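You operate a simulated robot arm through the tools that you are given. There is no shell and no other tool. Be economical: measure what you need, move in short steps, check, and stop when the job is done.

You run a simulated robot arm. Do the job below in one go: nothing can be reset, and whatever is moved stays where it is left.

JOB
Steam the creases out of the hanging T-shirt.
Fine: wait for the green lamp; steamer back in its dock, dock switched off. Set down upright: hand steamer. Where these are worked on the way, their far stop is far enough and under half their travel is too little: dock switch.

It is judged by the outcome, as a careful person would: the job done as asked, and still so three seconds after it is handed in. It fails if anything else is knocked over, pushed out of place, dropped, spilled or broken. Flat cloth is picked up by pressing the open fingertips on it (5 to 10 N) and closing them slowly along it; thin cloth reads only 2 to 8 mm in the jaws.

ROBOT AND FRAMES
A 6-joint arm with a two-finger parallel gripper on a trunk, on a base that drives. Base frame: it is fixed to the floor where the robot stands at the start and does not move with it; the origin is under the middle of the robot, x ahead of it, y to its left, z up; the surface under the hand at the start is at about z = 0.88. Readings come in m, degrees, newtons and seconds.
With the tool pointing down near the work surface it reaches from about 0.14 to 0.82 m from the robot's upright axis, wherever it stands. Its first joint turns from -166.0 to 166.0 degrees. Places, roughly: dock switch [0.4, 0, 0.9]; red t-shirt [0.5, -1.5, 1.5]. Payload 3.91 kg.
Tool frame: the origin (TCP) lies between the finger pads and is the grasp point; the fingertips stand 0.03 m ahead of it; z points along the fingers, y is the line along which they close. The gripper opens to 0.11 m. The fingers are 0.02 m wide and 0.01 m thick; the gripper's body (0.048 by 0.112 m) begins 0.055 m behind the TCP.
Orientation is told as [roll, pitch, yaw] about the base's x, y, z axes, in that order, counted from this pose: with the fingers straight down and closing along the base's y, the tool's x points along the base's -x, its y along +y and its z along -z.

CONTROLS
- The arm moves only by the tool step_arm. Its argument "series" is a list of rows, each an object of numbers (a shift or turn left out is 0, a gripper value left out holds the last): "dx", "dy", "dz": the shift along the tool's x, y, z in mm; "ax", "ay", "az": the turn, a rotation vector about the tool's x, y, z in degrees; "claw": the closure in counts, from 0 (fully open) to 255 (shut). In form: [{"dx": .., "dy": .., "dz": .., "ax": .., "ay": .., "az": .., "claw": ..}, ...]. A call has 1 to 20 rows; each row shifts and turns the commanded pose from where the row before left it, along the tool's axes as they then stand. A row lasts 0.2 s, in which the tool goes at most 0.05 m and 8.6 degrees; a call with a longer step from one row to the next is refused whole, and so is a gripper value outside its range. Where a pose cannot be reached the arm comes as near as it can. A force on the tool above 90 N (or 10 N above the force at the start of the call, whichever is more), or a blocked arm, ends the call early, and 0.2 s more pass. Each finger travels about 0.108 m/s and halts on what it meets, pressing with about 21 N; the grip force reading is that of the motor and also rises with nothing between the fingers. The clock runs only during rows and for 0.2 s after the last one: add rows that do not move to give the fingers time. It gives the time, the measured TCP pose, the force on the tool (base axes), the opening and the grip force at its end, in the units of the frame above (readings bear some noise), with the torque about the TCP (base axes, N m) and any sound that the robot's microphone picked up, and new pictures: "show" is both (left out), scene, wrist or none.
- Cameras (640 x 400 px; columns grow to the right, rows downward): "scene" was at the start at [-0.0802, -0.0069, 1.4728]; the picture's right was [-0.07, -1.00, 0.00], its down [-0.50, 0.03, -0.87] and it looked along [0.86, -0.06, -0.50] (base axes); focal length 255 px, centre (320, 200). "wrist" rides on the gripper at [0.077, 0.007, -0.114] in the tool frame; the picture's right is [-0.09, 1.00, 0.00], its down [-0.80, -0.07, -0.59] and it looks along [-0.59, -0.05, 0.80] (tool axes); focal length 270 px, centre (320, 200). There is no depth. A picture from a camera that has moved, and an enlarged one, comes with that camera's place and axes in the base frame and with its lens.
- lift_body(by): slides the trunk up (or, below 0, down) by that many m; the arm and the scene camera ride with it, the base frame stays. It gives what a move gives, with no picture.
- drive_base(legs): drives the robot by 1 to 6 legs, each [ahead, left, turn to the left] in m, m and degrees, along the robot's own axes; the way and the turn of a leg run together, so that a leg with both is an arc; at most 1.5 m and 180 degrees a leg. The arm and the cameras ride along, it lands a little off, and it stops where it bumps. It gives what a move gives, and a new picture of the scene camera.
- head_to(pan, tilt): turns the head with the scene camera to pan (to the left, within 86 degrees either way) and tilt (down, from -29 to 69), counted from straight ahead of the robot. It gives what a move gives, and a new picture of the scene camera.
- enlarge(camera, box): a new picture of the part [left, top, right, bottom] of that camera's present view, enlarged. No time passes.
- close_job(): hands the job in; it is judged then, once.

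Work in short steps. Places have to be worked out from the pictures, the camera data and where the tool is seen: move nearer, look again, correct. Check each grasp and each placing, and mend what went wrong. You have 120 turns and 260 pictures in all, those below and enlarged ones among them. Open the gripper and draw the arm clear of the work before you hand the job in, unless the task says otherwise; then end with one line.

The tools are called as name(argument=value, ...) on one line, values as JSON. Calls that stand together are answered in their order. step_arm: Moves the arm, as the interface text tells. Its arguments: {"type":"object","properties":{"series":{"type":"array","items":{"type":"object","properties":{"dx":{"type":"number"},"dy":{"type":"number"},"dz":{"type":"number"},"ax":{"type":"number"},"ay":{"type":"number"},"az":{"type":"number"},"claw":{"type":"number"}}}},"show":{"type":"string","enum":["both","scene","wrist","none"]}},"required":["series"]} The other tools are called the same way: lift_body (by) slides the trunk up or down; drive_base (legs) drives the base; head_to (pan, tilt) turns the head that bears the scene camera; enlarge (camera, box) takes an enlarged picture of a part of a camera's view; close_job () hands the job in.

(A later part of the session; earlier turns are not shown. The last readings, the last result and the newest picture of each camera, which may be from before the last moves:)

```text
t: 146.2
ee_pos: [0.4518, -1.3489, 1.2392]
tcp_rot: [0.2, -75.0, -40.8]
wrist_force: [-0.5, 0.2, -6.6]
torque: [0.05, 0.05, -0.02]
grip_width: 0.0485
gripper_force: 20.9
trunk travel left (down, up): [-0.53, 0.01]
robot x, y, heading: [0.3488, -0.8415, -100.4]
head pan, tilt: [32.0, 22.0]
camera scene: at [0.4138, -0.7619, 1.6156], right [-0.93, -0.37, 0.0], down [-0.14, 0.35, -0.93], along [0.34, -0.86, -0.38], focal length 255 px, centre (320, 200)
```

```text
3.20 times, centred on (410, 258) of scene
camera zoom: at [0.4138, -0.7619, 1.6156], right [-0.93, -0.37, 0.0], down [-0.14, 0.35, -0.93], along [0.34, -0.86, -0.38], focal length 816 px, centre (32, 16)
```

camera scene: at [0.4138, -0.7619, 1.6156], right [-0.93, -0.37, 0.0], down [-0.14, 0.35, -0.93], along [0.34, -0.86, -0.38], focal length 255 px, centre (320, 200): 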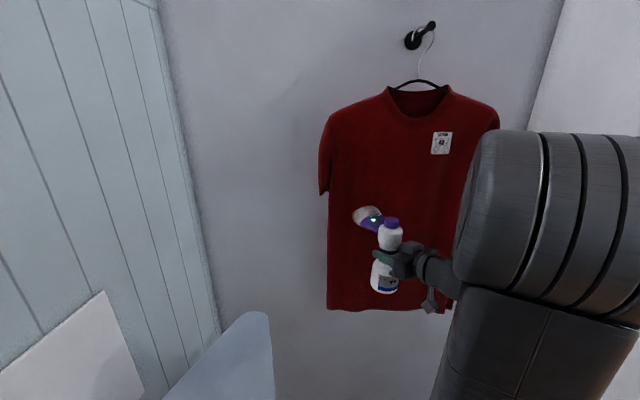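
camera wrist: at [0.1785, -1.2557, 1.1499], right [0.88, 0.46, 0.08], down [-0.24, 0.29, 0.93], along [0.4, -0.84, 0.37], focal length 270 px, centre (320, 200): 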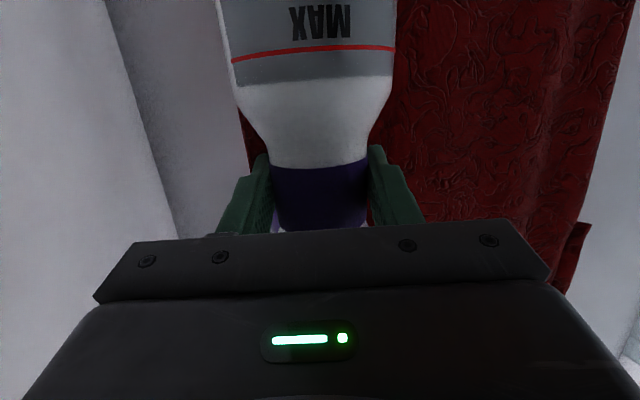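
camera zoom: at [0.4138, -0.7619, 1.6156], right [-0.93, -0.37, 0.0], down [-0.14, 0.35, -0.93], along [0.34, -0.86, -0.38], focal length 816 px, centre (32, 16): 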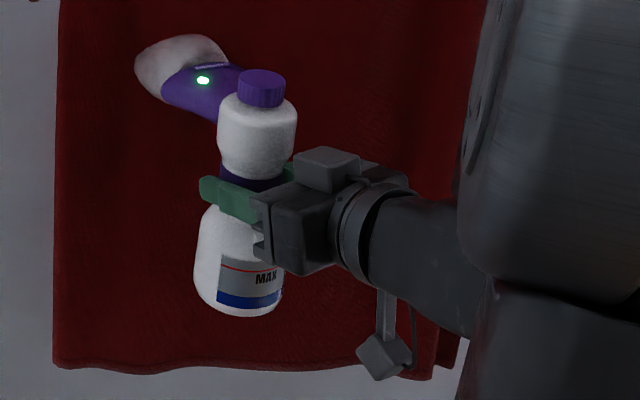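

All creases are gone, front, sleeves and collar. Now take the steamer back: retract from the shirt and drive away (right first, to clear the shelf), then turn to face the dock.

step_arm(series=[{"dx": 10.4, "dz": -38.6}, {"dx": 10.4, "dz": -38.6}], show="none")

drive_base(legs=[[0.051, -0.086, 0], [-0.431, -0.2535, 0], [-0.086, -0.251, 0]])

```text
t: 146.8
ee_pos: [0.3895, -1.2949, 1.2403]
tcp_rot: [0.0, -74.9, -40.7]
wrist_force: [-0.7, 0.3, -6.7]
torque: [0.02, 0.05, 0.0]
grip_width: 0.0484
gripper_force: 20.6
trunk travel left (down, up): [-0.53, 0.01]
robot x, y, heading: [0.3506, -0.843, -100.7]
head pan, tilt: [32.0, 22.0]
```

```text
t: 152.0
ee_pos: [-0.1045, -0.731, 1.241]
tcp_rot: [0.0, -75.0, -40.1]
wrist_force: [-0.1, 0.9, -5.6]
torque: [0.07, 0.06, 0.01]
grip_width: 0.0485
gripper_force: 21.1
trunk travel left (down, up): [-0.53, 0.01]
robot x, y, heading: [-0.1479, -0.2744, -99.9]
head pan, tilt: [32.0, 22.0]
camera scene: at [-0.0842, -0.1955, 1.6155], right [-0.93, -0.38, 0.0], down [-0.14, 0.35, -0.93], along [0.35, -0.86, -0.37], focal length 255 px, centre (320, 200)
```

scene: 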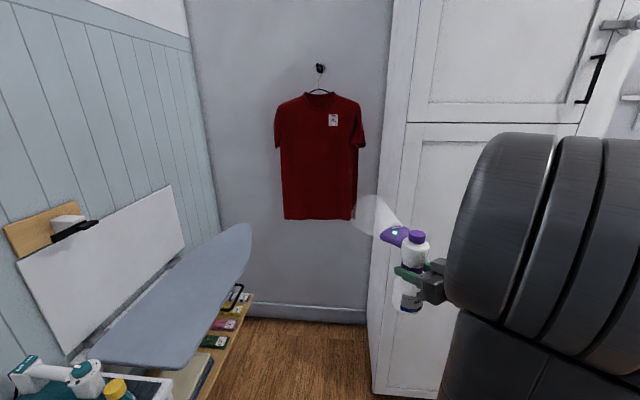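

Shirt looks smooth from afar too. In this open space I restore the arm's docking posture (extend, lower, rotate tool yaw back -62°) before turning.

step_arm(series=[{"dx": -10.4, "dz": 38.6}, {"dx": -10.4, "dz": 38.6}, {"dx": -10.4, "dz": 38.6}, {"dx": 38.6, "dz": 10.4}, {"dx": 38.6, "dz": 10.4}, {"dx": 30, "dz": 8}, {"ax": 7.49, "az": 2.0}, {"ax": 7.49, "az": 2.0}, {"ax": 7.49, "az": 2.0}, {"ax": 7.49, "az": 2.0}, {"ax": 7.49, "az": 2.0}, {"ax": 7.49, "az": 2.0}, {"ax": 7.49, "az": 2.0}, {"ax": 7.49, "az": 2.0}], show="scene")

```text
t: 155.0
ee_pos: [-0.0509, -0.8079, 1.1239]
tcp_rot: [0.8, -74.9, -78.7]
wrist_force: [0.1, -0.3, -6.1]
torque: [0.09, 0.01, -0.02]
grip_width: 0.0486
gripper_force: 21.1
out of reach, approached as far as the arm can: row 11, 12, 13, 14
trunk travel left (down, up): [-0.53, 0.01]
robot x, y, heading: [-0.1479, -0.2779, -100.2]
head pan, tilt: [32.0, 22.0]
camera scene: at [-0.0829, -0.1962, 1.6155], right [-0.93, -0.38, 0.0], down [-0.14, 0.35, -0.93], along [0.35, -0.86, -0.38], focal length 255 px, centre (320, 200)
```

scene: 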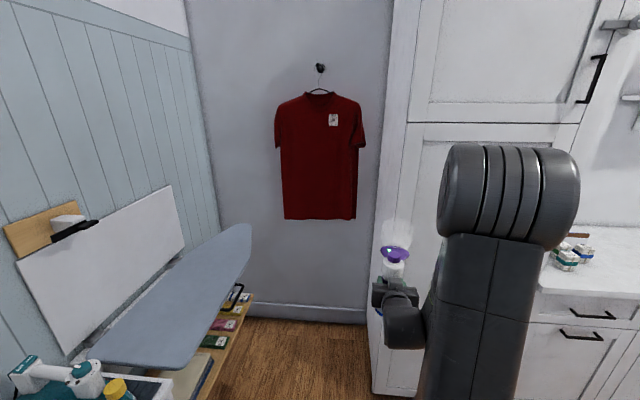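

A wrist limit keeps the tool yaw left of the arm's azimuth; moving the TCP right first, then finishing the yaw.

step_arm(series=[{"dy": -38.5, "dx": -2.1, "dz": 7.7, "ax": 0.8}, {"dy": -38.5, "dx": -2.1, "dz": 7.7}, {"dy": -38.5, "dx": -2.1, "dz": 7.7}, {"dy": -38.5, "dx": -2.1, "dz": 7.7}, {"dy": -38.5, "dx": -2.1, "dz": 7.7}, {"dy": -38.5, "dx": -2.1, "dz": 7.7}, {"dy": -38.5, "dx": -2.1, "dz": 7.7}, {"ax": 7.6, "az": 2.04}, {"ax": 7.6, "az": 2.04}, {"ax": 7.6, "az": 2.04}, {}], show="none")

```text
t: 157.4
ee_pos: [-0.3027, -0.9161, 1.1246]
tcp_rot: [-0.2, -74.8, -102.0]
wrist_force: [0.3, -0.8, -6.3]
torque: [0.05, -0.01, 0.02]
grip_width: 0.0483
gripper_force: 21.2
trunk travel left (down, up): [-0.53, 0.01]
robot x, y, heading: [-0.1465, -0.2735, -99.9]
head pan, tilt: [32.0, 22.0]
```

Docking posture restored (ahead 0.66, left -0.04). Shift the base clear, turn to heading 26°, and look.

drive_base(legs=[[0.12, -0.162, 0], [0, 0, 126]])

head_to(pan=20, tilt=35)

```text
t: 164.2
ee_pos: [0.2777, -0.1089, 1.1241]
tcp_rot: [-0.1, -74.8, 24.3]
wrist_force: [0.6, -0.8, -6.2]
torque: [-0.03, 0.1, 0.0]
grip_width: 0.0486
gripper_force: 20.7
trunk travel left (down, up): [-0.53, 0.01]
robot x, y, heading: [-0.3269, -0.3662, 26.6]
head pan, tilt: [32.0, 22.0]
camera scene: at [-0.4342, -0.3616, 1.6156], right [0.85, -0.52, 0.0], down [-0.2, -0.32, -0.93], along [0.48, 0.79, -0.38], focal length 255 px, centre (320, 200)
```

scene: 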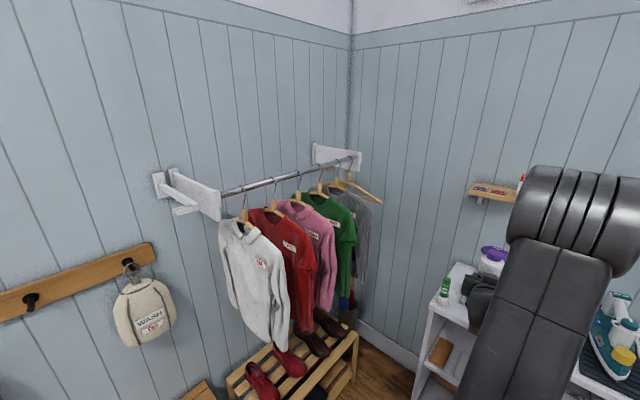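

```text
t: 165.0
ee_pos: [0.2784, -0.1094, 1.1233]
tcp_rot: [-0.1, -74.7, 24.3]
wrist_force: [0.2, -0.3, -5.9]
torque: [-0.01, 0.06, 0.01]
grip_width: 0.0488
gripper_force: 20.4
trunk travel left (down, up): [-0.53, 0.01]
robot x, y, heading: [-0.3345, -0.3669, 26.3]
head pan, tilt: [20.0, 35.0]
camera scene: at [-0.4221, -0.3768, 1.595], right [0.73, -0.69, 0.0], down [-0.39, -0.42, -0.82], along [0.56, 0.59, -0.57], focal length 255 px, centre (320, 200)
```

scene: 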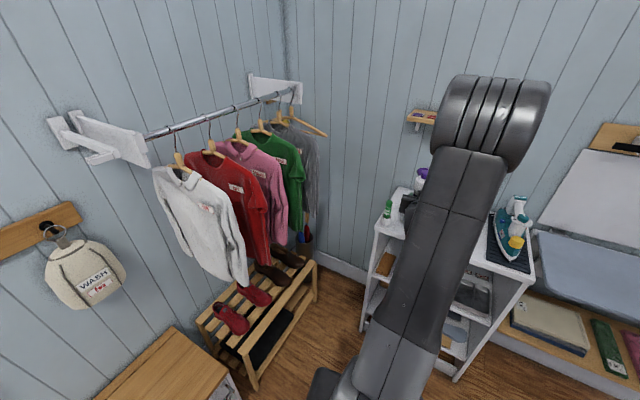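

Drive ahead 0.2 toward the dock, then check with the wrist camera.

drive_base(legs=[[0.2, 0, 0]])

step_arm(series=[{}], show="both")

```text
t: 166.6
ee_pos: [0.4542, -0.0236, 1.1241]
tcp_rot: [-0.2, -74.9, 24.1]
wrist_force: [0.1, 0.4, -6.2]
torque: [-0.03, 0.08, 0.0]
grip_width: 0.0486
gripper_force: 20.7
trunk travel left (down, up): [-0.53, 0.01]
robot x, y, heading: [-0.1542, -0.2764, 26.3]
head pan, tilt: [20.0, 35.0]
camera scene: at [-0.246, -0.2891, 1.595], right [0.72, -0.69, 0.0], down [-0.4, -0.42, -0.82], along [0.56, 0.59, -0.57], focal length 255 px, centre (320, 200)
```

scene: 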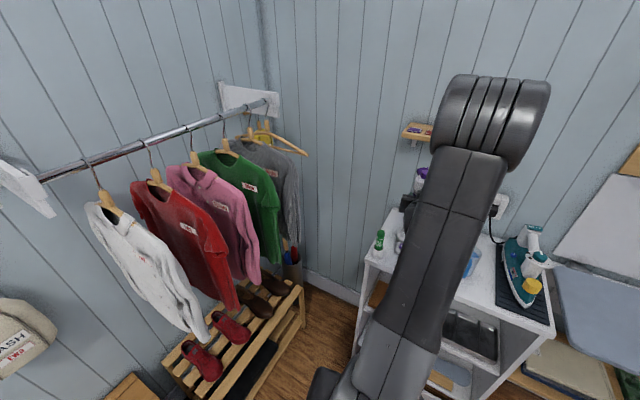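

```text
t: 167.0
ee_pos: [0.4548, -0.0236, 1.1225]
tcp_rot: [-0.3, -74.8, 24.2]
wrist_force: [0.0, -0.4, -5.9]
torque: [-0.03, 0.11, 0.0]
grip_width: 0.0487
gripper_force: 21.2
trunk travel left (down, up): [-0.53, 0.01]
robot x, y, heading: [-0.1568, -0.2777, 26.1]
head pan, tilt: [20.0, 35.0]
camera scene: at [-0.2468, -0.2895, 1.595], right [0.72, -0.69, 0.0], down [-0.4, -0.42, -0.82], along [0.57, 0.59, -0.57], focal length 255 px, centre (320, 200)
camera wrist: at [0.3301, -0.0704, 1.0793], right [-0.38, 0.92, 0.08], down [-0.3, -0.21, 0.93], along [0.87, 0.33, 0.36], focal length 270 px, centre (320, 200)
```

scene: 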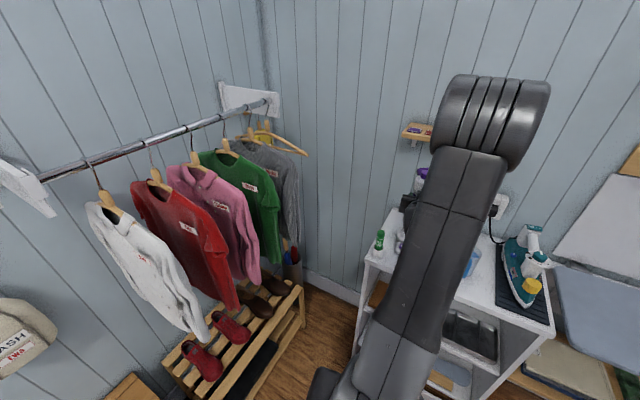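
wrist: 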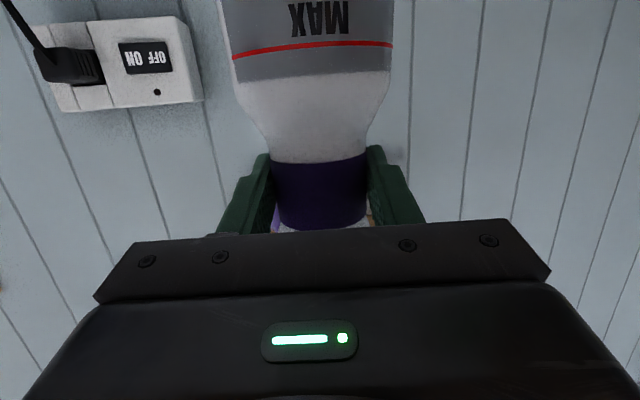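

The grip has slipped ~7 mm along the neck (band edge shifted), otherwise upright. Move over the dock to the recorded spot (0.520, 0.001).

step_arm(series=[{"dx": -6, "dz": 22.2, "dy": -1.5}, {"dx": -6, "dz": 22.2, "dy": -1.5}, {"dx": -6, "dz": 22.2, "dy": -1.6}, {}], show="wrist")

head_to(pan=-5, tilt=30)

```text
t: 168.0
ee_pos: [0.5185, -0.001, 1.1208]
tcp_rot: [-0.1, -74.8, 24.0]
wrist_force: [0.1, 0.3, -6.5]
torque: [-0.06, 0.07, 0.0]
grip_width: 0.0485
gripper_force: 21.0
trunk travel left (down, up): [-0.53, 0.01]
robot x, y, heading: [-0.1531, -0.2759, 26.1]
head pan, tilt: [20.0, 35.0]
camera wrist: at [0.3955, -0.0472, 1.077], right [-0.38, 0.92, 0.08], down [-0.3, -0.21, 0.93], along [0.87, 0.33, 0.36], focal length 270 px, centre (320, 200)
```

wrist: 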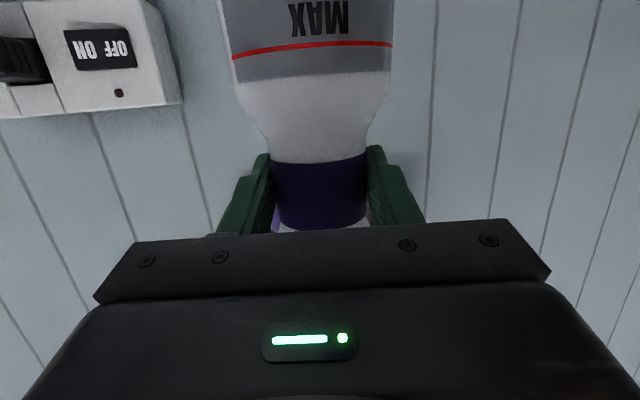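

```text
t: 168.9
ee_pos: [0.5179, 0.0003, 1.1216]
tcp_rot: [-0.1, -74.9, 24.1]
wrist_force: [0.5, 0.6, -6.1]
torque: [-0.04, 0.09, -0.03]
grip_width: 0.0483
gripper_force: 20.9
trunk travel left (down, up): [-0.53, 0.01]
robot x, y, heading: [-0.1575, -0.2771, 26.1]
head pan, tilt: [-5.0, 30.0]
camera scene: at [-0.2235, -0.3203, 1.6027], right [0.36, -0.93, 0.0], down [-0.47, -0.18, -0.87], along [0.81, 0.32, -0.5], focal length 255 px, centre (320, 200)
```

scene: 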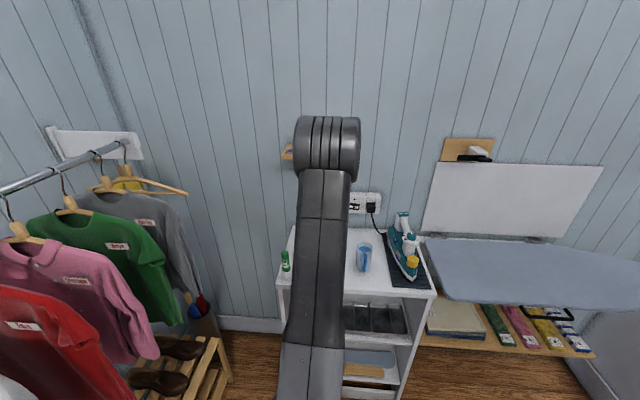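

Lower 80 mm with the trunk and check alignment before entering the ring.

lift_body(by=-0.08)

step_arm(series=[{}], show="both")

```text
t: 170.0
ee_pos: [0.5192, -0.0019, 1.0405]
tcp_rot: [-0.1, -74.8, 24.2]
wrist_force: [0.0, 0.3, -5.5]
torque: [-0.02, 0.09, -0.01]
grip_width: 0.0484
gripper_force: 21.5
trunk travel left (down, up): [-0.45, 0.09]
robot x, y, heading: [-0.1535, -0.2753, 26.4]
head pan, tilt: [-5.0, 30.0]
```

```text
t: 170.4
ee_pos: [0.5186, -0.0004, 1.0411]
tcp_rot: [-0.1, -74.9, 24.2]
wrist_force: [-0.3, -0.6, -7.3]
torque: [-0.05, 0.11, 0.03]
grip_width: 0.0487
gripper_force: 21.1
trunk travel left (down, up): [-0.45, 0.09]
robot x, y, heading: [-0.156, -0.2821, 26.5]
head pan, tilt: [-5.0, 30.0]
camera scene: at [-0.2235, -0.3204, 1.5228], right [0.36, -0.93, 0.0], down [-0.47, -0.18, -0.87], along [0.81, 0.32, -0.5], focal length 255 px, centre (320, 200)
camera wrist: at [0.3953, -0.0473, 0.997], right [-0.38, 0.92, 0.08], down [-0.3, -0.21, 0.93], along [0.87, 0.33, 0.36], focal length 270 px, centre (320, 200)
```

scene: 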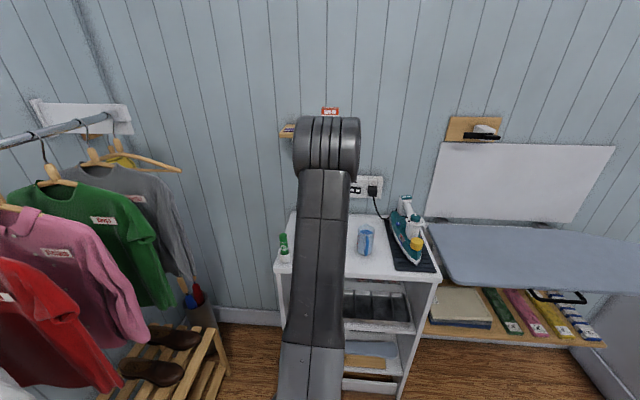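
wrist: 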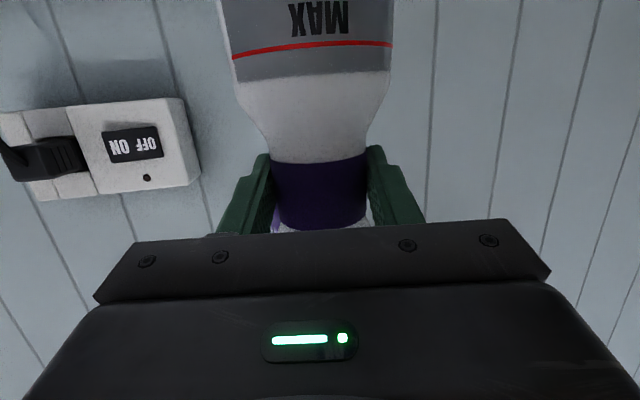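

The wall socket sits at the same pixels as in the lift-off picture, so alignment is within ~1 mm. Lower further, watching force.

lift_body(by=-0.025)

lift_body(by=-0.012)

step_arm(series=[{}], show="wrist")

```text
t: 171.1
ee_pos: [0.5184, -0.0005, 1.0163]
tcp_rot: [-0.2, -74.8, 24.0]
wrist_force: [-0.2, -0.3, -5.3]
torque: [-0.01, 0.07, 0.0]
grip_width: 0.0484
gripper_force: 21.0
trunk travel left (down, up): [-0.425, 0.115]
robot x, y, heading: [-0.1551, -0.2819, 26.2]
head pan, tilt: [-5.0, 30.0]
```

```text
t: 171.7
ee_pos: [0.5178, -0.0012, 1.0026]
tcp_rot: [-0.1, -74.7, 24.2]
wrist_force: [-3.5, -1.4, -8.0]
torque: [-0.13, 0.47, 0.03]
grip_width: 0.0486
gripper_force: 20.9
trunk travel left (down, up): [-0.413, 0.127]
robot x, y, heading: [-0.1539, -0.2767, 26.0]
head pan, tilt: [-5.0, 30.0]
```

```text
t: 172.1
ee_pos: [0.5184, -0.0016, 1.0038]
tcp_rot: [-0.1, -74.7, 24.1]
wrist_force: [-3.7, -1.4, -7.7]
torque: [-0.2, 0.6, 0.0]
grip_width: 0.0487
gripper_force: 21.2
trunk travel left (down, up): [-0.413, 0.127]
robot x, y, heading: [-0.1526, -0.2782, 26.2]
head pan, tilt: [-5.0, 30.0]
camera wrist: at [0.3949, -0.0474, 0.9598], right [-0.38, 0.92, 0.08], down [-0.3, -0.21, 0.93], along [0.87, 0.33, 0.36], focal length 270 px, centre (320, 200)
```

wrist: 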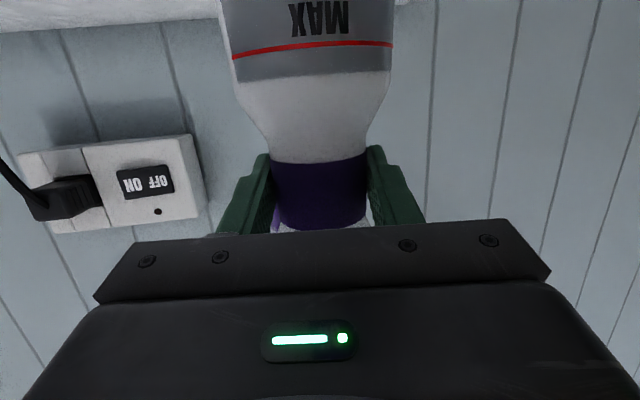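

A light sideways push (-3.8 N along the approach) – the tank touches the far inner wall. Ease back 4 mm and re-read.

step_arm(series=[{"dx": 0.5, "dz": -1.9}, {"dx": 0.5, "dz": -1.9}, {}, {}], show="none")

lift_body(by=-0.005)

```text
t: 173.1
ee_pos: [0.515, -0.0017, 1.0042]
tcp_rot: [-0.1, -74.8, 24.1]
wrist_force: [-0.7, -0.3, -6.3]
torque: [-0.03, 0.08, 0.01]
grip_width: 0.0488
gripper_force: 21.1
trunk travel left (down, up): [-0.413, 0.127]
robot x, y, heading: [-0.1529, -0.2798, 26.1]
head pan, tilt: [-5.0, 30.0]
```

```text
t: 173.7
ee_pos: [0.5163, -0.0011, 0.9989]
tcp_rot: [-0.1, -74.8, 24.2]
wrist_force: [0.3, -1.0, -6.0]
torque: [-0.05, 0.06, 0.03]
grip_width: 0.0486
gripper_force: 20.6
trunk travel left (down, up): [-0.408, 0.132]
robot x, y, heading: [-0.1571, -0.2797, 26.1]
head pan, tilt: [-5.0, 30.0]
```

Free again and centred. Continue down in small steps until it bears on the dock floor.

lift_body(by=-0.003)

lift_body(by=-0.003)

step_arm(series=[{}], show="wrist")

```text
t: 174.2
ee_pos: [0.5147, -0.0015, 0.9977]
tcp_rot: [-0.1, -74.7, 24.1]
wrist_force: [-0.8, 0.6, -4.1]
torque: [0.02, 0.02, 0.01]
grip_width: 0.0486
gripper_force: 20.7
trunk travel left (down, up): [-0.405, 0.135]
robot x, y, heading: [-0.155, -0.2733, 26.3]
head pan, tilt: [-5.0, 30.0]
```

```text
t: 174.7
ee_pos: [0.5147, -0.0011, 0.9944]
tcp_rot: [-0.2, -75.2, 24.2]
wrist_force: [-1.1, 0.5, 8.2]
torque: [-0.05, -0.43, 0.02]
grip_width: 0.0485
gripper_force: 21.2
trunk travel left (down, up): [-0.402, 0.138]
robot x, y, heading: [-0.155, -0.2788, 26.3]
head pan, tilt: [-5.0, 30.0]
```

```text
t: 175.1
ee_pos: [0.5153, -0.0007, 0.9952]
tcp_rot: [0.0, -75.0, 24.2]
wrist_force: [-0.9, 0.6, 11.4]
torque: [0.27, -0.56, 0.06]
grip_width: 0.0488
gripper_force: 20.8
trunk travel left (down, up): [-0.402, 0.138]
robot x, y, heading: [-0.1558, -0.2775, 26.5]
head pan, tilt: [-5.0, 30.0]
camera wrist: at [0.3915, -0.0479, 0.9507], right [-0.38, 0.92, 0.08], down [-0.31, -0.21, 0.93], along [0.87, 0.33, 0.36], focal length 270 px, centre (320, 200)
```

wrist: 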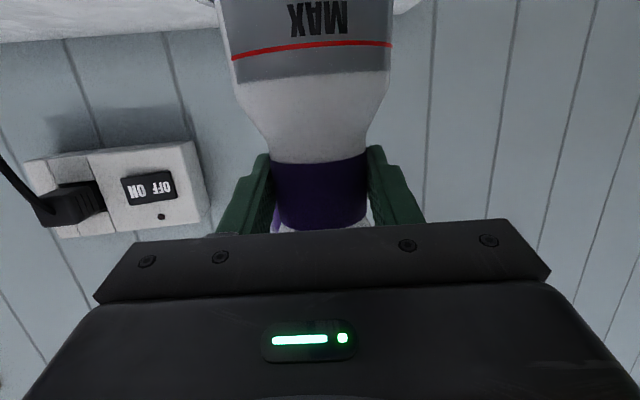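

Floor contact at the predicted height (z≈0.997). Relieve slightly and open the fingers.

lift_body(by=0.002)

step_arm(series=[{"claw": 130}, {"claw": 100}, {"claw": 46}, {}, {}], show="wrist")

```text
t: 175.6
ee_pos: [0.5146, -0.002, 0.9956]
tcp_rot: [-0.3, -74.7, 24.2]
wrist_force: [-0.3, 1.8, 7.7]
torque: [0.37, -0.45, 0.1]
grip_width: 0.0487
gripper_force: 21.0
trunk travel left (down, up): [-0.404, 0.136]
robot x, y, heading: [-0.1572, -0.2757, 26.6]
head pan, tilt: [-5.0, 30.0]
```

```text
t: 176.8
ee_pos: [0.5155, -0.001, 0.9955]
tcp_rot: [-0.1, -74.8, 24.1]
wrist_force: [-0.6, -0.6, 0.1]
torque: [-0.03, 0.0, 0.01]
grip_width: 0.0898
gripper_force: 0.0
trunk travel left (down, up): [-0.404, 0.136]
robot x, y, heading: [-0.1518, -0.2768, 26.2]
head pan, tilt: [-5.0, 30.0]
camera wrist: at [0.3921, -0.0482, 0.9511], right [-0.38, 0.92, 0.08], down [-0.3, -0.21, 0.93], along [0.87, 0.33, 0.36], focal length 270 px, centre (320, 200)
```

wrist: 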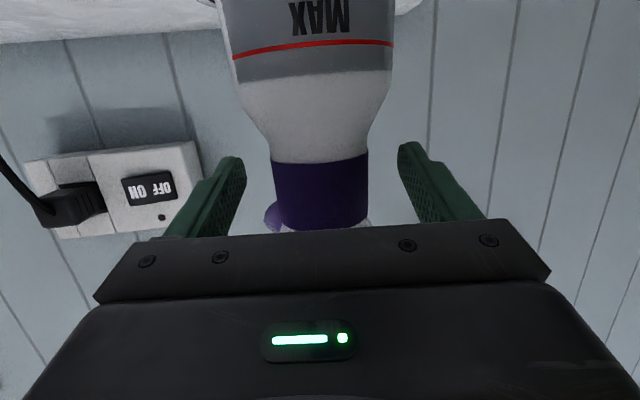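

Released and standing still. Withdraw straight back 160 mm and check that it's upright in the dock.

step_arm(series=[{"dx": 6.5, "dz": -24}, {"dx": 9, "dz": -34}, {"dx": 10.4, "dz": -38.6}, {"dx": 10.4, "dz": -38.6}], show="wrist")

enlarge(camera="wrist", box=[250, 0, 470, 240])

```text
t: 177.8
ee_pos: [0.3899, -0.0573, 0.9942]
tcp_rot: [-0.1, -74.8, 24.1]
wrist_force: [0.3, -0.8, 0.9]
torque: [0.01, -0.03, 0.0]
grip_width: 0.0898
gripper_force: 0.1
trunk travel left (down, up): [-0.404, 0.136]
robot x, y, heading: [-0.1569, -0.2772, 26.2]
head pan, tilt: [-5.0, 30.0]
camera wrist: at [0.2661, -0.1036, 0.9511], right [-0.38, 0.92, 0.08], down [-0.3, -0.21, 0.93], along [0.87, 0.33, 0.36], focal length 270 px, centre (320, 200)
```

wrist: 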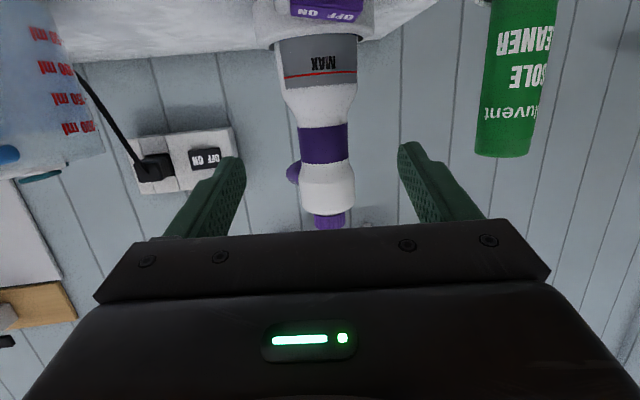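

```text
1.67 times, centred on (360, 120) of wrist
camera zoom: at [0.2661, -0.1036, 0.9511], right [-0.38, 0.92, 0.08], down [-0.3, -0.21, 0.93], along [0.87, 0.33, 0.36], focal length 450 px, centre (253, 333)
```

zoom: 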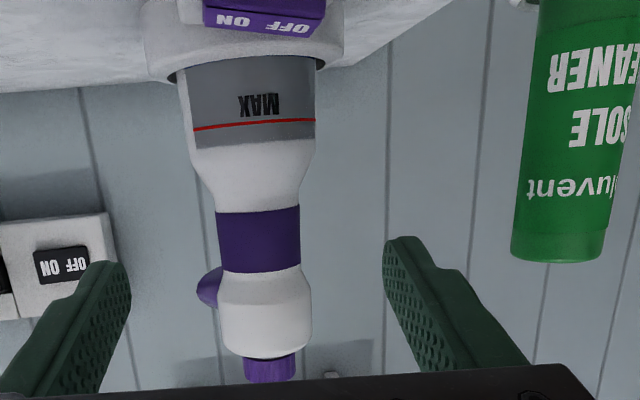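

Docked upright. Now switch off: back up, close the fingers, tilt to pitch -40 and yaw ~50 so the gripper clears the green bottle when pressing OFF.

step_arm(series=[{"dx": 7.8, "dz": -29}, {"dx": 7.8, "dz": -29, "claw": 255}, {"dx": -33.8, "dz": -9}, {"dx": -33.8, "dz": -9}, {"ay": 7}, {"ay": 7}, {"ay": 7}, {"ay": 7}, {"ay": 7}, {"ax": -5.57, "az": -6.64}, {"ax": -5.57, "az": -6.64}, {"ax": -5.57, "az": -6.64}, {}], show="wrist")

enlarge(camera="wrist", box=[240, 0, 460, 160])

```text
refused: row 10 steps farther than a row can; nothing moved
```

```text
2.50 times, centred on (350, 80) of wrist
camera zoom: at [0.2661, -0.1036, 0.9511], right [-0.38, 0.92, 0.08], down [-0.3, -0.21, 0.93], along [0.87, 0.33, 0.36], focal length 676 px, centre (245, 500)
```

zoom: 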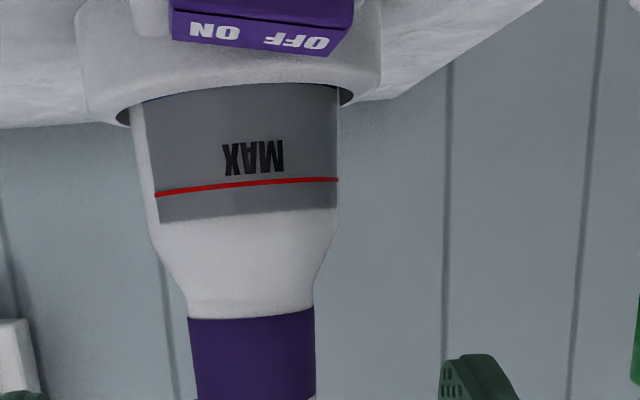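

Slightly too much rotation per row; use four smaller yaw rows.

step_arm(series=[{"dx": 7.8, "dz": -29}, {"dx": 7.8, "dz": -29, "claw": 255}, {"dx": -33.8, "dz": -9}, {"dx": -33.8, "dz": -9}, {"ay": 7}, {"ay": 7}, {"ay": 7}, {"ay": 7}, {"ay": 7}, {"ax": -4.18, "az": -4.98}, {"ax": -4.18, "az": -4.98}, {"ax": -4.18, "az": -4.98}, {"ax": -4.18, "az": -4.98}, {}], show="wrist")

enlarge(camera="wrist", box=[240, 0, 460, 160])

```text
t: 180.8
ee_pos: [0.3024, -0.08, 1.0381]
tcp_rot: [-14.5, -57.1, 62.0]
wrist_force: [1.0, 0.7, 0.1]
torque: [-0.02, 0.01, 0.0]
grip_width: 0.0002
gripper_force: 21.0
out of reach, approached as far as the arm can: row 6, 7, 8, 9
trunk travel left (down, up): [-0.404, 0.136]
robot x, y, heading: [-0.1551, -0.281, 26.3]
head pan, tilt: [-5.0, 30.0]
camera wrist: at [0.2063, -0.1823, 1.0318], right [-0.73, 0.68, -0.06], down [-0.1, -0.02, 0.99], along [0.68, 0.73, 0.08], focal length 270 px, centre (320, 200)
```

wrist: 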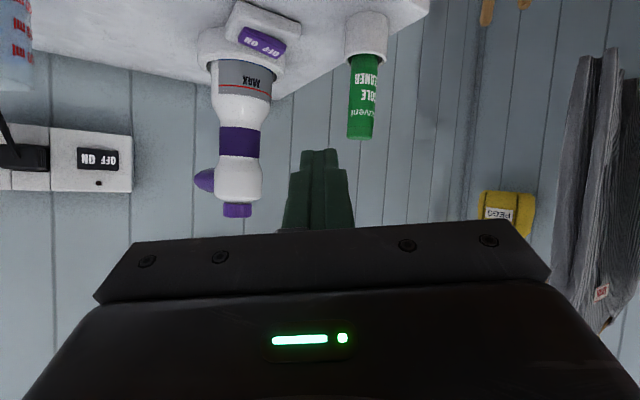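

```text
2.50 times, centred on (350, 80) of wrist
camera zoom: at [0.2063, -0.1823, 1.0318], right [-0.73, 0.68, -0.06], down [-0.1, -0.02, 0.99], along [0.68, 0.73, 0.08], focal length 676 px, centre (245, 500)
```

zoom: 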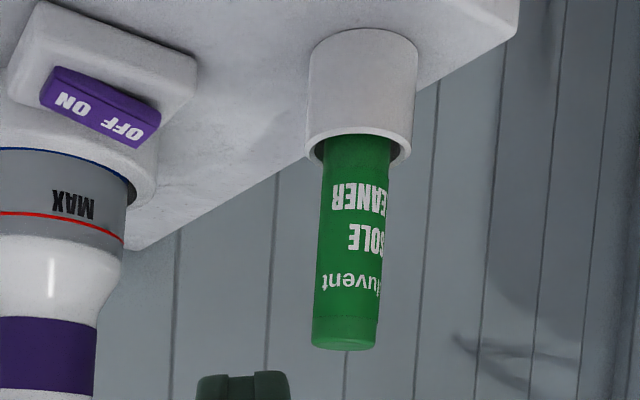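

The pitch got stuck with the tool yaw aligned to the arm. Now that yaw is to the left, undo the roll and set pitch -40, yaw 50.

step_arm(series=[{"ax": -7.25}, {"ax": -7.25}, {"ay": 5.7}, {"ay": 5.7}, {"ay": 5.7}, {"ax": 3.85, "az": 4.6}, {"ax": 3.85, "az": 4.6}, {}], show="wrist")

```text
t: 182.6
ee_pos: [0.3008, -0.0811, 1.0373]
tcp_rot: [-0.1, -40.1, 49.8]
wrist_force: [0.5, 0.1, 0.2]
torque: [0.01, 0.03, 0.02]
grip_width: 0.0
gripper_force: 20.8
trunk travel left (down, up): [-0.404, 0.136]
robot x, y, heading: [-0.1572, -0.2773, 25.9]
head pan, tilt: [-5.0, 30.0]
camera wrist: at [0.2092, -0.1769, 1.0754], right [-0.72, 0.69, 0.06], down [0.2, 0.13, 0.97], along [0.67, 0.71, -0.23], focal length 270 px, centre (320, 200)
```

wrist: 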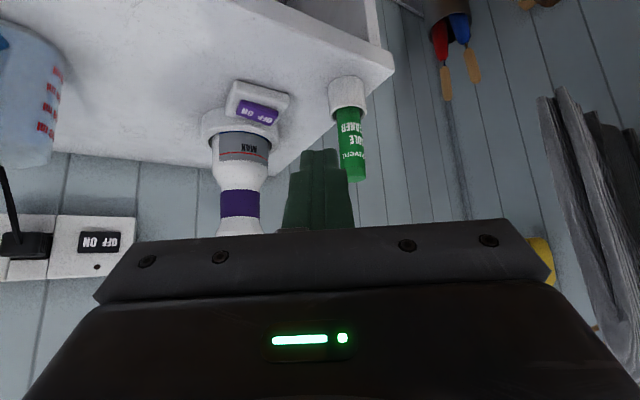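

Pose is exact. Go to a hover above the OFF end.

step_arm(series=[{"dy": -27}, {"dy": -27}, {"dx": -26}, {"dx": -25.5}, {"dz": 35}, {"dz": 35}, {"dz": 35}, {"dz": 32}, {}], show="wrist")

enlarge(camera="wrist", box=[230, 60, 430, 240])

```text
t: 184.6
ee_pos: [0.4248, -0.0158, 0.9666]
tcp_rot: [0.0, -40.2, 49.9]
wrist_force: [-0.5, -0.1, -0.4]
torque: [-0.02, -0.04, 0.01]
grip_width: 0.0
gripper_force: 21.2
trunk travel left (down, up): [-0.404, 0.136]
robot x, y, heading: [-0.1575, -0.2817, 26.0]
head pan, tilt: [-5.0, 30.0]
camera wrist: at [0.3334, -0.1142, 1.004], right [-0.72, 0.69, 0.06], down [0.2, 0.13, 0.97], along [0.67, 0.71, -0.23], focal length 270 px, centre (320, 200)
```

wrist: 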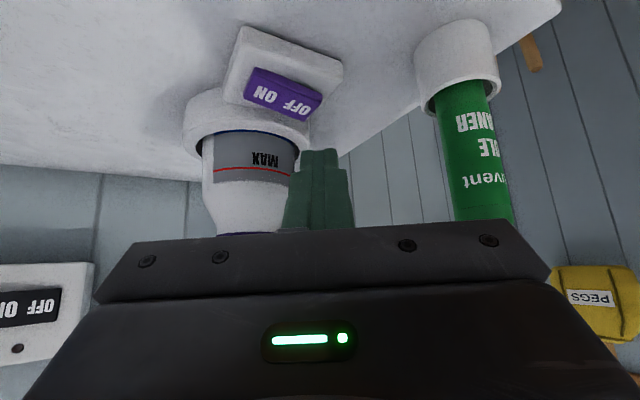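

```text
2.22 times, centred on (330, 150) of wrist
camera zoom: at [0.3334, -0.1142, 1.004], right [-0.72, 0.69, 0.06], down [0.2, 0.13, 0.97], along [0.67, 0.71, -0.23], focal length 601 px, centre (298, 311)
```

zoom: 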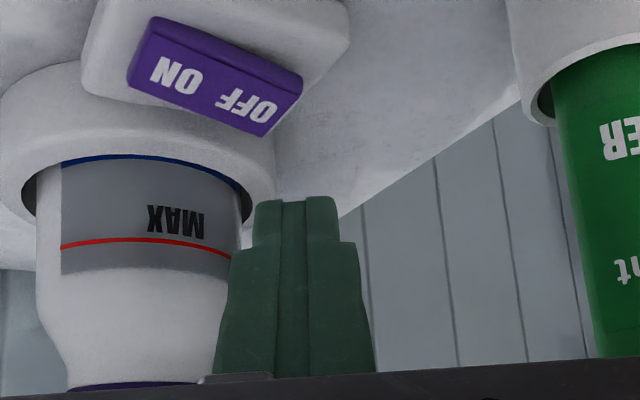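

The finger line lands near the OFF end's edge; shift 6 mm inward, then press down in small steps.

step_arm(series=[{"dx": 3, "dy": -5, "dz": -2.4}, {"dx": 6, "dz": 7}, {"dx": 6, "dz": 7}, {"dx": 2, "dz": 2.3}, {"dx": 2, "dz": 2.3}, {"dx": 2, "dz": 2.3}, {"dx": 1.9, "dz": 2.3}, {"dx": 1.3, "dz": 1.5}], show="wrist")

enlarge(camera="wrist", box=[230, 60, 430, 240])

```text
t: 186.4
ee_pos: [0.4256, -0.0229, 0.9338]
tcp_rot: [0.0, -40.2, 49.9]
wrist_force: [-2.0, 0.8, 2.2]
torque: [0.05, 0.02, -0.01]
grip_width: 0.0001
gripper_force: 20.8
trunk travel left (down, up): [-0.404, 0.136]
robot x, y, heading: [-0.1536, -0.2778, 26.0]
head pan, tilt: [-5.0, 30.0]
camera wrist: at [0.3333, -0.1195, 0.9709], right [-0.72, 0.69, 0.06], down [0.2, 0.13, 0.97], along [0.67, 0.71, -0.23], focal length 270 px, centre (320, 200)
```

wrist: 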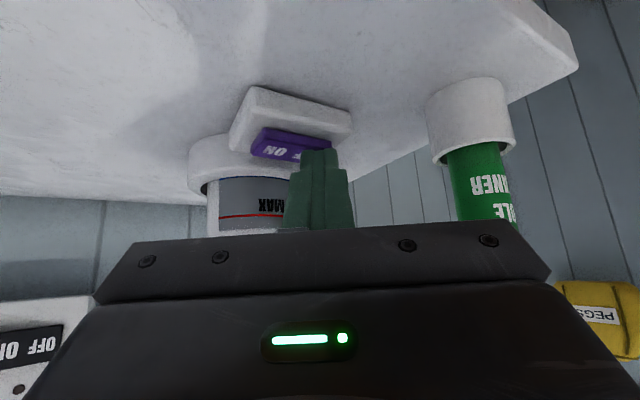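

```text
2.22 times, centred on (330, 150) of wrist
camera zoom: at [0.3333, -0.1195, 0.9709], right [-0.72, 0.69, 0.06], down [0.2, 0.13, 0.97], along [0.67, 0.71, -0.23], focal length 601 px, centre (298, 311)
```

zoom: 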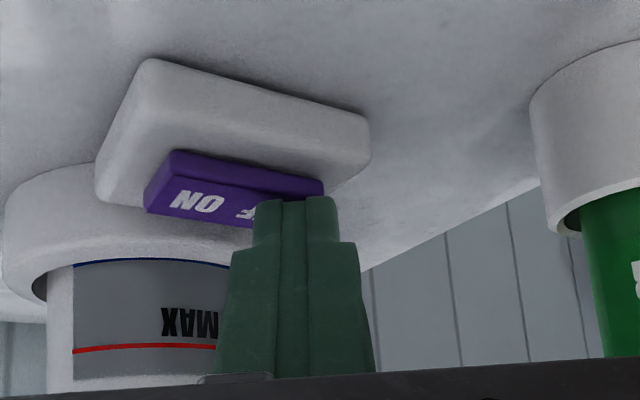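

Contact on the OFF end (~2 N). Press on.

step_arm(series=[{"dx": 1.3, "dz": 1.5}, {"dx": 1.3, "dz": 1.5}, {"dx": 1.3, "dz": 1.5}, {"dx": 0.6, "dz": 0.8}], show="wrist")

enlarge(camera="wrist", box=[230, 60, 430, 240])

```text
t: 187.4
ee_pos: [0.4251, -0.0226, 0.9314]
tcp_rot: [-0.5, -40.7, 50.2]
wrist_force: [-1.1, 16.1, 47.5]
torque: [0.62, -0.72, 0.21]
grip_width: 0.0
gripper_force: 20.7
trunk travel left (down, up): [-0.404, 0.136]
robot x, y, heading: [-0.1555, -0.2771, 26.2]
head pan, tilt: [-5.0, 30.0]
heard: click
camera wrist: at [0.3325, -0.1191, 0.9683], right [-0.72, 0.69, 0.05], down [0.19, 0.13, 0.97], along [0.67, 0.71, -0.22], focal length 270 px, centre (320, 200)
```

wrist: 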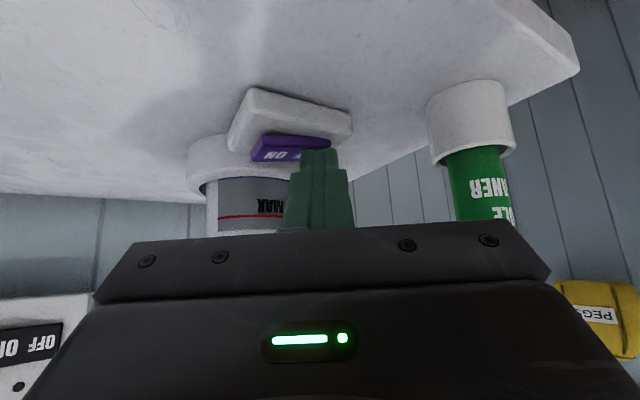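

```text
2.22 times, centred on (330, 150) of wrist
camera zoom: at [0.3325, -0.1191, 0.9683], right [-0.72, 0.69, 0.05], down [0.19, 0.13, 0.97], along [0.67, 0.71, -0.22], focal length 601 px, centre (298, 311)
```

zoom: 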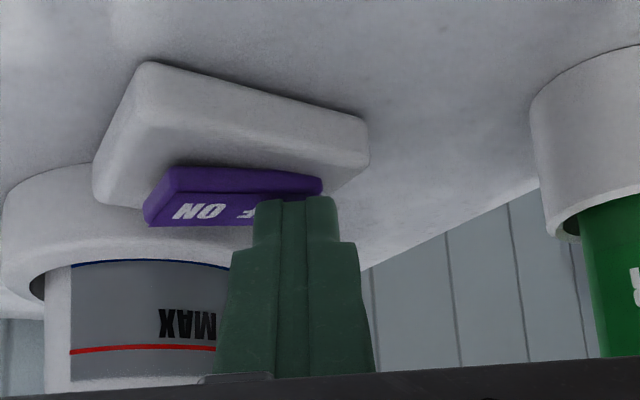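

Click, ON end is up now. Lift straight up, back away, and check the rocker and the lamp.

step_arm(series=[{"dx": -10, "dz": -12}, {"dx": -20, "dz": -24}, {"dz": -40}, {"dz": -40}, {"dz": -40}, {}], show="wrist")

enlarge(camera="wrist", box=[180, 50, 380, 240])

```text
t: 188.8
ee_pos: [0.3739, -0.0814, 1.0639]
tcp_rot: [0.2, -40.1, 49.9]
wrist_force: [0.6, 0.0, -0.2]
torque: [0.03, -0.02, 0.02]
grip_width: 0.0001
gripper_force: 21.1
trunk travel left (down, up): [-0.404, 0.136]
robot x, y, heading: [-0.1539, -0.276, 26.2]
head pan, tilt: [-5.0, 30.0]
heard: click
camera wrist: at [0.2812, -0.1787, 1.1019], right [-0.72, 0.69, 0.06], down [0.2, 0.13, 0.97], along [0.67, 0.71, -0.23], focal length 270 px, centre (320, 200)
```

wrist: 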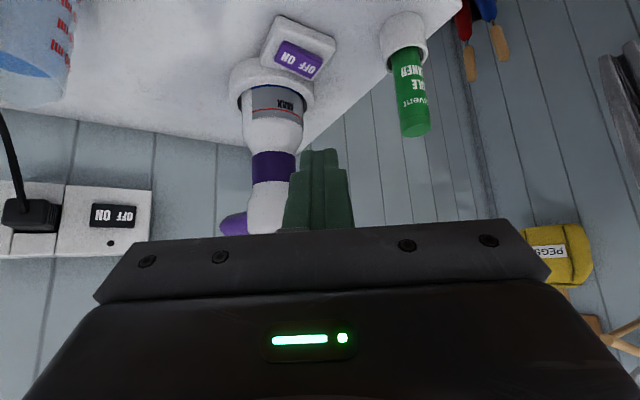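

```text
2.11 times, centred on (280, 145) of wrist
camera zoom: at [0.2812, -0.1787, 1.1019], right [-0.72, 0.69, 0.06], down [0.2, 0.13, 0.97], along [0.67, 0.71, -0.23], focal length 569 px, centre (404, 316)
```

zoom: 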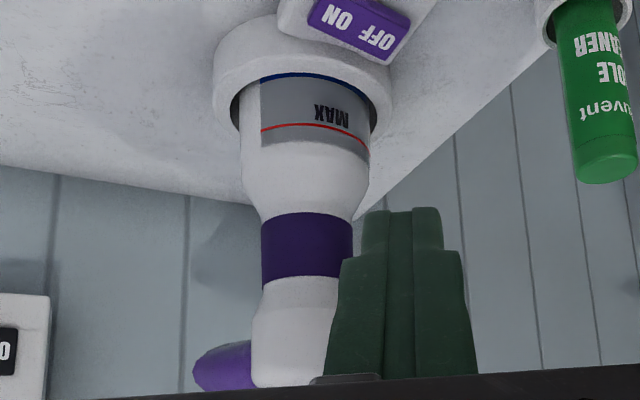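

A second click on release – I need to see the rocker's state and lamp closely.

enlarge(camera="wrist", box=[250, 5, 350, 95])

step_arm(series=[{"dx": -35}, {"dx": -35}, {"ay": 8}, {"ay": 8}, {"ay": 8}, {"ay": 8}, {"ay": 8}, {"dz": -45}, {"dz": -40}], show="wrist")

```text
4.44 times, centred on (300, 50) of wrist
camera zoom: at [0.2812, -0.1787, 1.1019], right [-0.72, 0.69, 0.06], down [0.2, 0.13, 0.97], along [0.67, 0.71, -0.23], focal length 1201 px, centre (409, 867)
```

zoom: 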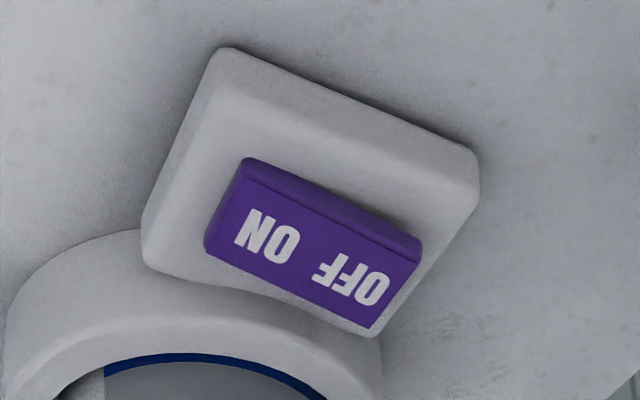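

```text
t: 190.8
ee_pos: [0.4102, -0.044, 1.1926]
tcp_rot: [-0.1, -0.1, 49.9]
wrist_force: [-0.4, 0.6, 1.2]
torque: [-0.04, -0.02, -0.05]
grip_width: 0.0
gripper_force: 20.8
trunk travel left (down, up): [-0.404, 0.136]
robot x, y, heading: [-0.1535, -0.2802, 26.2]
head pan, tilt: [-5.0, 30.0]
camera wrist: at [0.3548, -0.0993, 1.3071], right [-0.7, 0.71, 0.0], down [0.57, 0.57, 0.6], along [0.42, 0.42, -0.8], focal length 270 px, centre (320, 200)
```

wrist: 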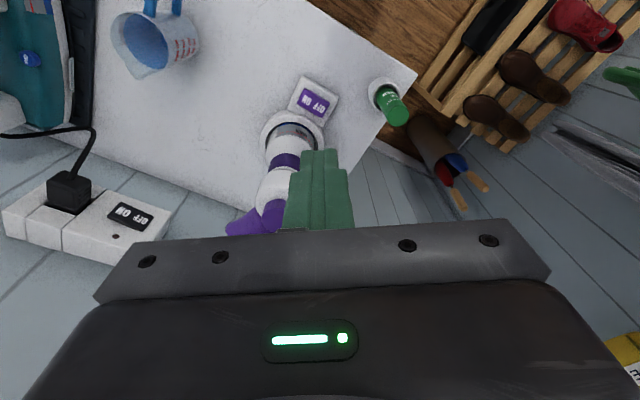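

enlarge(camera="wrist", box=[275, 65, 355, 125])

enlarge(camera="wrist", box=[210, 140, 310, 240])

```text
6.67 times, centred on (315, 95) of wrist
camera zoom: at [0.3548, -0.0993, 1.3071], right [-0.7, 0.71, 0.0], down [0.57, 0.57, 0.6], along [0.42, 0.42, -0.8], focal length 1802 px, centre (353, 900)
```

zoom: 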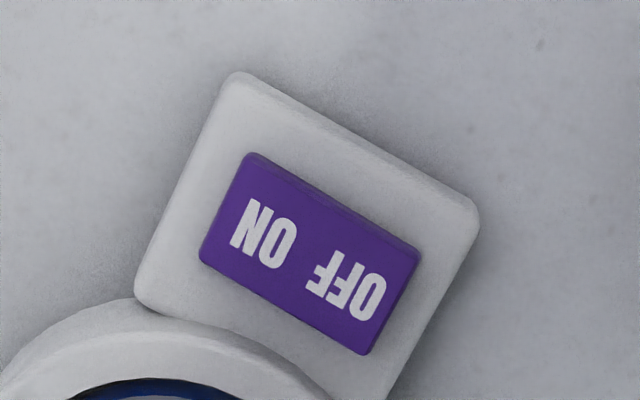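

```text
4.00 times, centred on (260, 190) of wrist
camera zoom: at [0.3548, -0.0993, 1.3071], right [-0.7, 0.71, 0.0], down [0.57, 0.57, 0.6], along [0.42, 0.42, -0.8], focal length 1081 px, centre (560, 240)
```

zoom: 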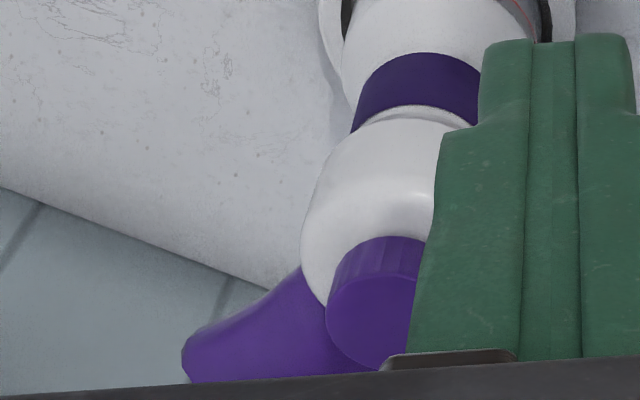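

I can't tell for sure; raise and shift to see the lamp on the head.

step_arm(series=[{"dz": -45}, {"dz": -25}, {"dx": -40, "dy": 20}, {"dx": -40, "dy": 20}, {}], show="wrist")

enlarge(camera="wrist", box=[180, 40, 340, 220])

```text
t: 192.0
ee_pos: [0.4222, 0.0362, 1.2502]
tcp_rot: [-0.1, -0.3, 49.9]
wrist_force: [-0.3, -0.5, -1.1]
torque: [0.03, 0.03, -0.03]
grip_width: 0.0
gripper_force: 20.9
out of reach, approached as far as the arm can: row 4
trunk travel left (down, up): [-0.404, 0.136]
robot x, y, heading: [-0.156, -0.2794, 26.4]
head pan, tilt: [-5.0, 30.0]
camera wrist: at [0.3652, -0.0177, 1.3638], right [-0.7, 0.71, 0.0], down [0.57, 0.56, 0.6], along [0.42, 0.42, -0.8], focal length 270 px, centre (320, 200)
```

wrist: 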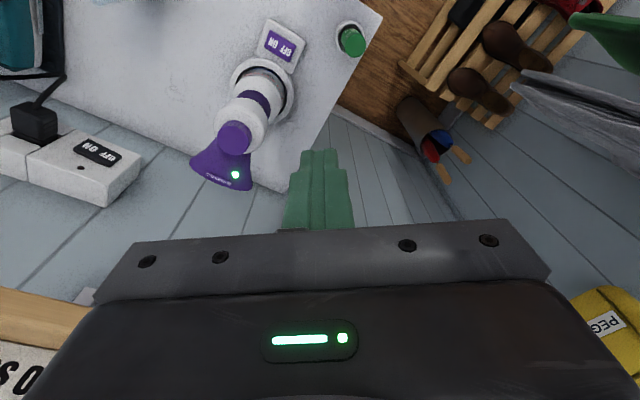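

```text
2.22 times, centred on (260, 130) of wrist
camera zoom: at [0.3652, -0.0177, 1.3638], right [-0.7, 0.71, 0.0], down [0.57, 0.56, 0.6], along [0.42, 0.42, -0.8], focal length 601 px, centre (453, 356)
```

zoom: 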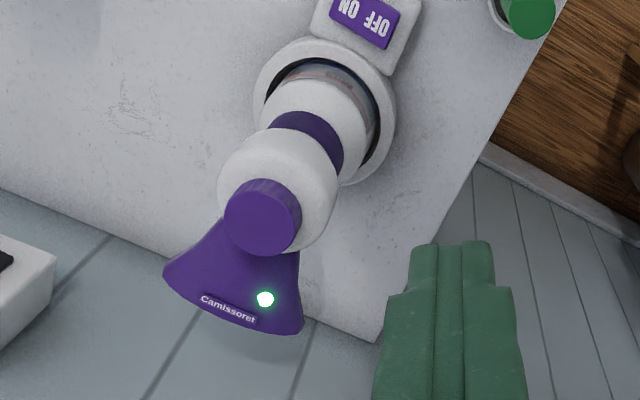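

Lamp still lit and the rocker looks still ON: the horizontal finger edge was too near the pivot and it sprang back. I'll measure the rocker again for a press further out.

enlarge(camera="wrist", box=[245, 10, 325, 70])

```text
6.67 times, centred on (285, 40) of wrist
camera zoom: at [0.3652, -0.0177, 1.3638], right [-0.7, 0.71, 0.0], down [0.57, 0.56, 0.6], along [0.42, 0.42, -0.8], focal length 1802 px, centre (553, 1267)
```

zoom: 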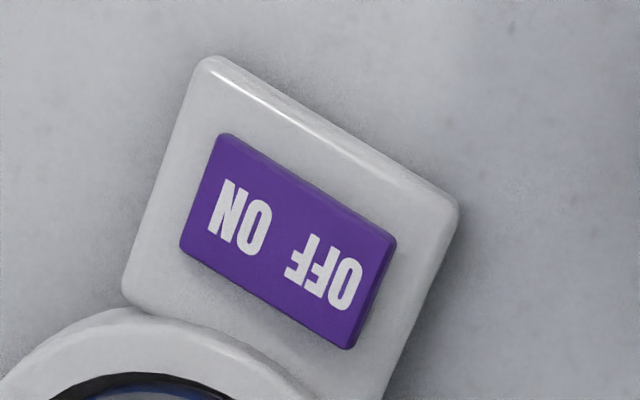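

Refined: plate centre ≈(0.4445,-0.019), OFF end ≈(0.437,0.000), top at z≈0.905 – my first press was 9 mm off-axis and near the pivot. Go back to the press approach pose for contact at (0.4396,-0.005).

step_arm(series=[{"dx": 35, "dy": -20}, {"dx": 35, "dy": -20}, {"dz": 45}, {"dz": 45}, {"dz": 40}, {"ay": -8}, {"ay": -8}, {"ay": -8}, {"ay": -8}, {"ay": -8}, {"dx": 35}, {"dx": 35}, {}], show="none")

```text
t: 194.8
ee_pos: [0.3707, -0.0802, 1.0737]
tcp_rot: [0.0, -40.0, 49.9]
wrist_force: [-0.1, 0.0, 0.1]
torque: [-0.02, 0.04, -0.02]
grip_width: 0.0
gripper_force: 21.3
trunk travel left (down, up): [-0.404, 0.136]
robot x, y, heading: [-0.1521, -0.2774, 26.5]
head pan, tilt: [-5.0, 30.0]
```

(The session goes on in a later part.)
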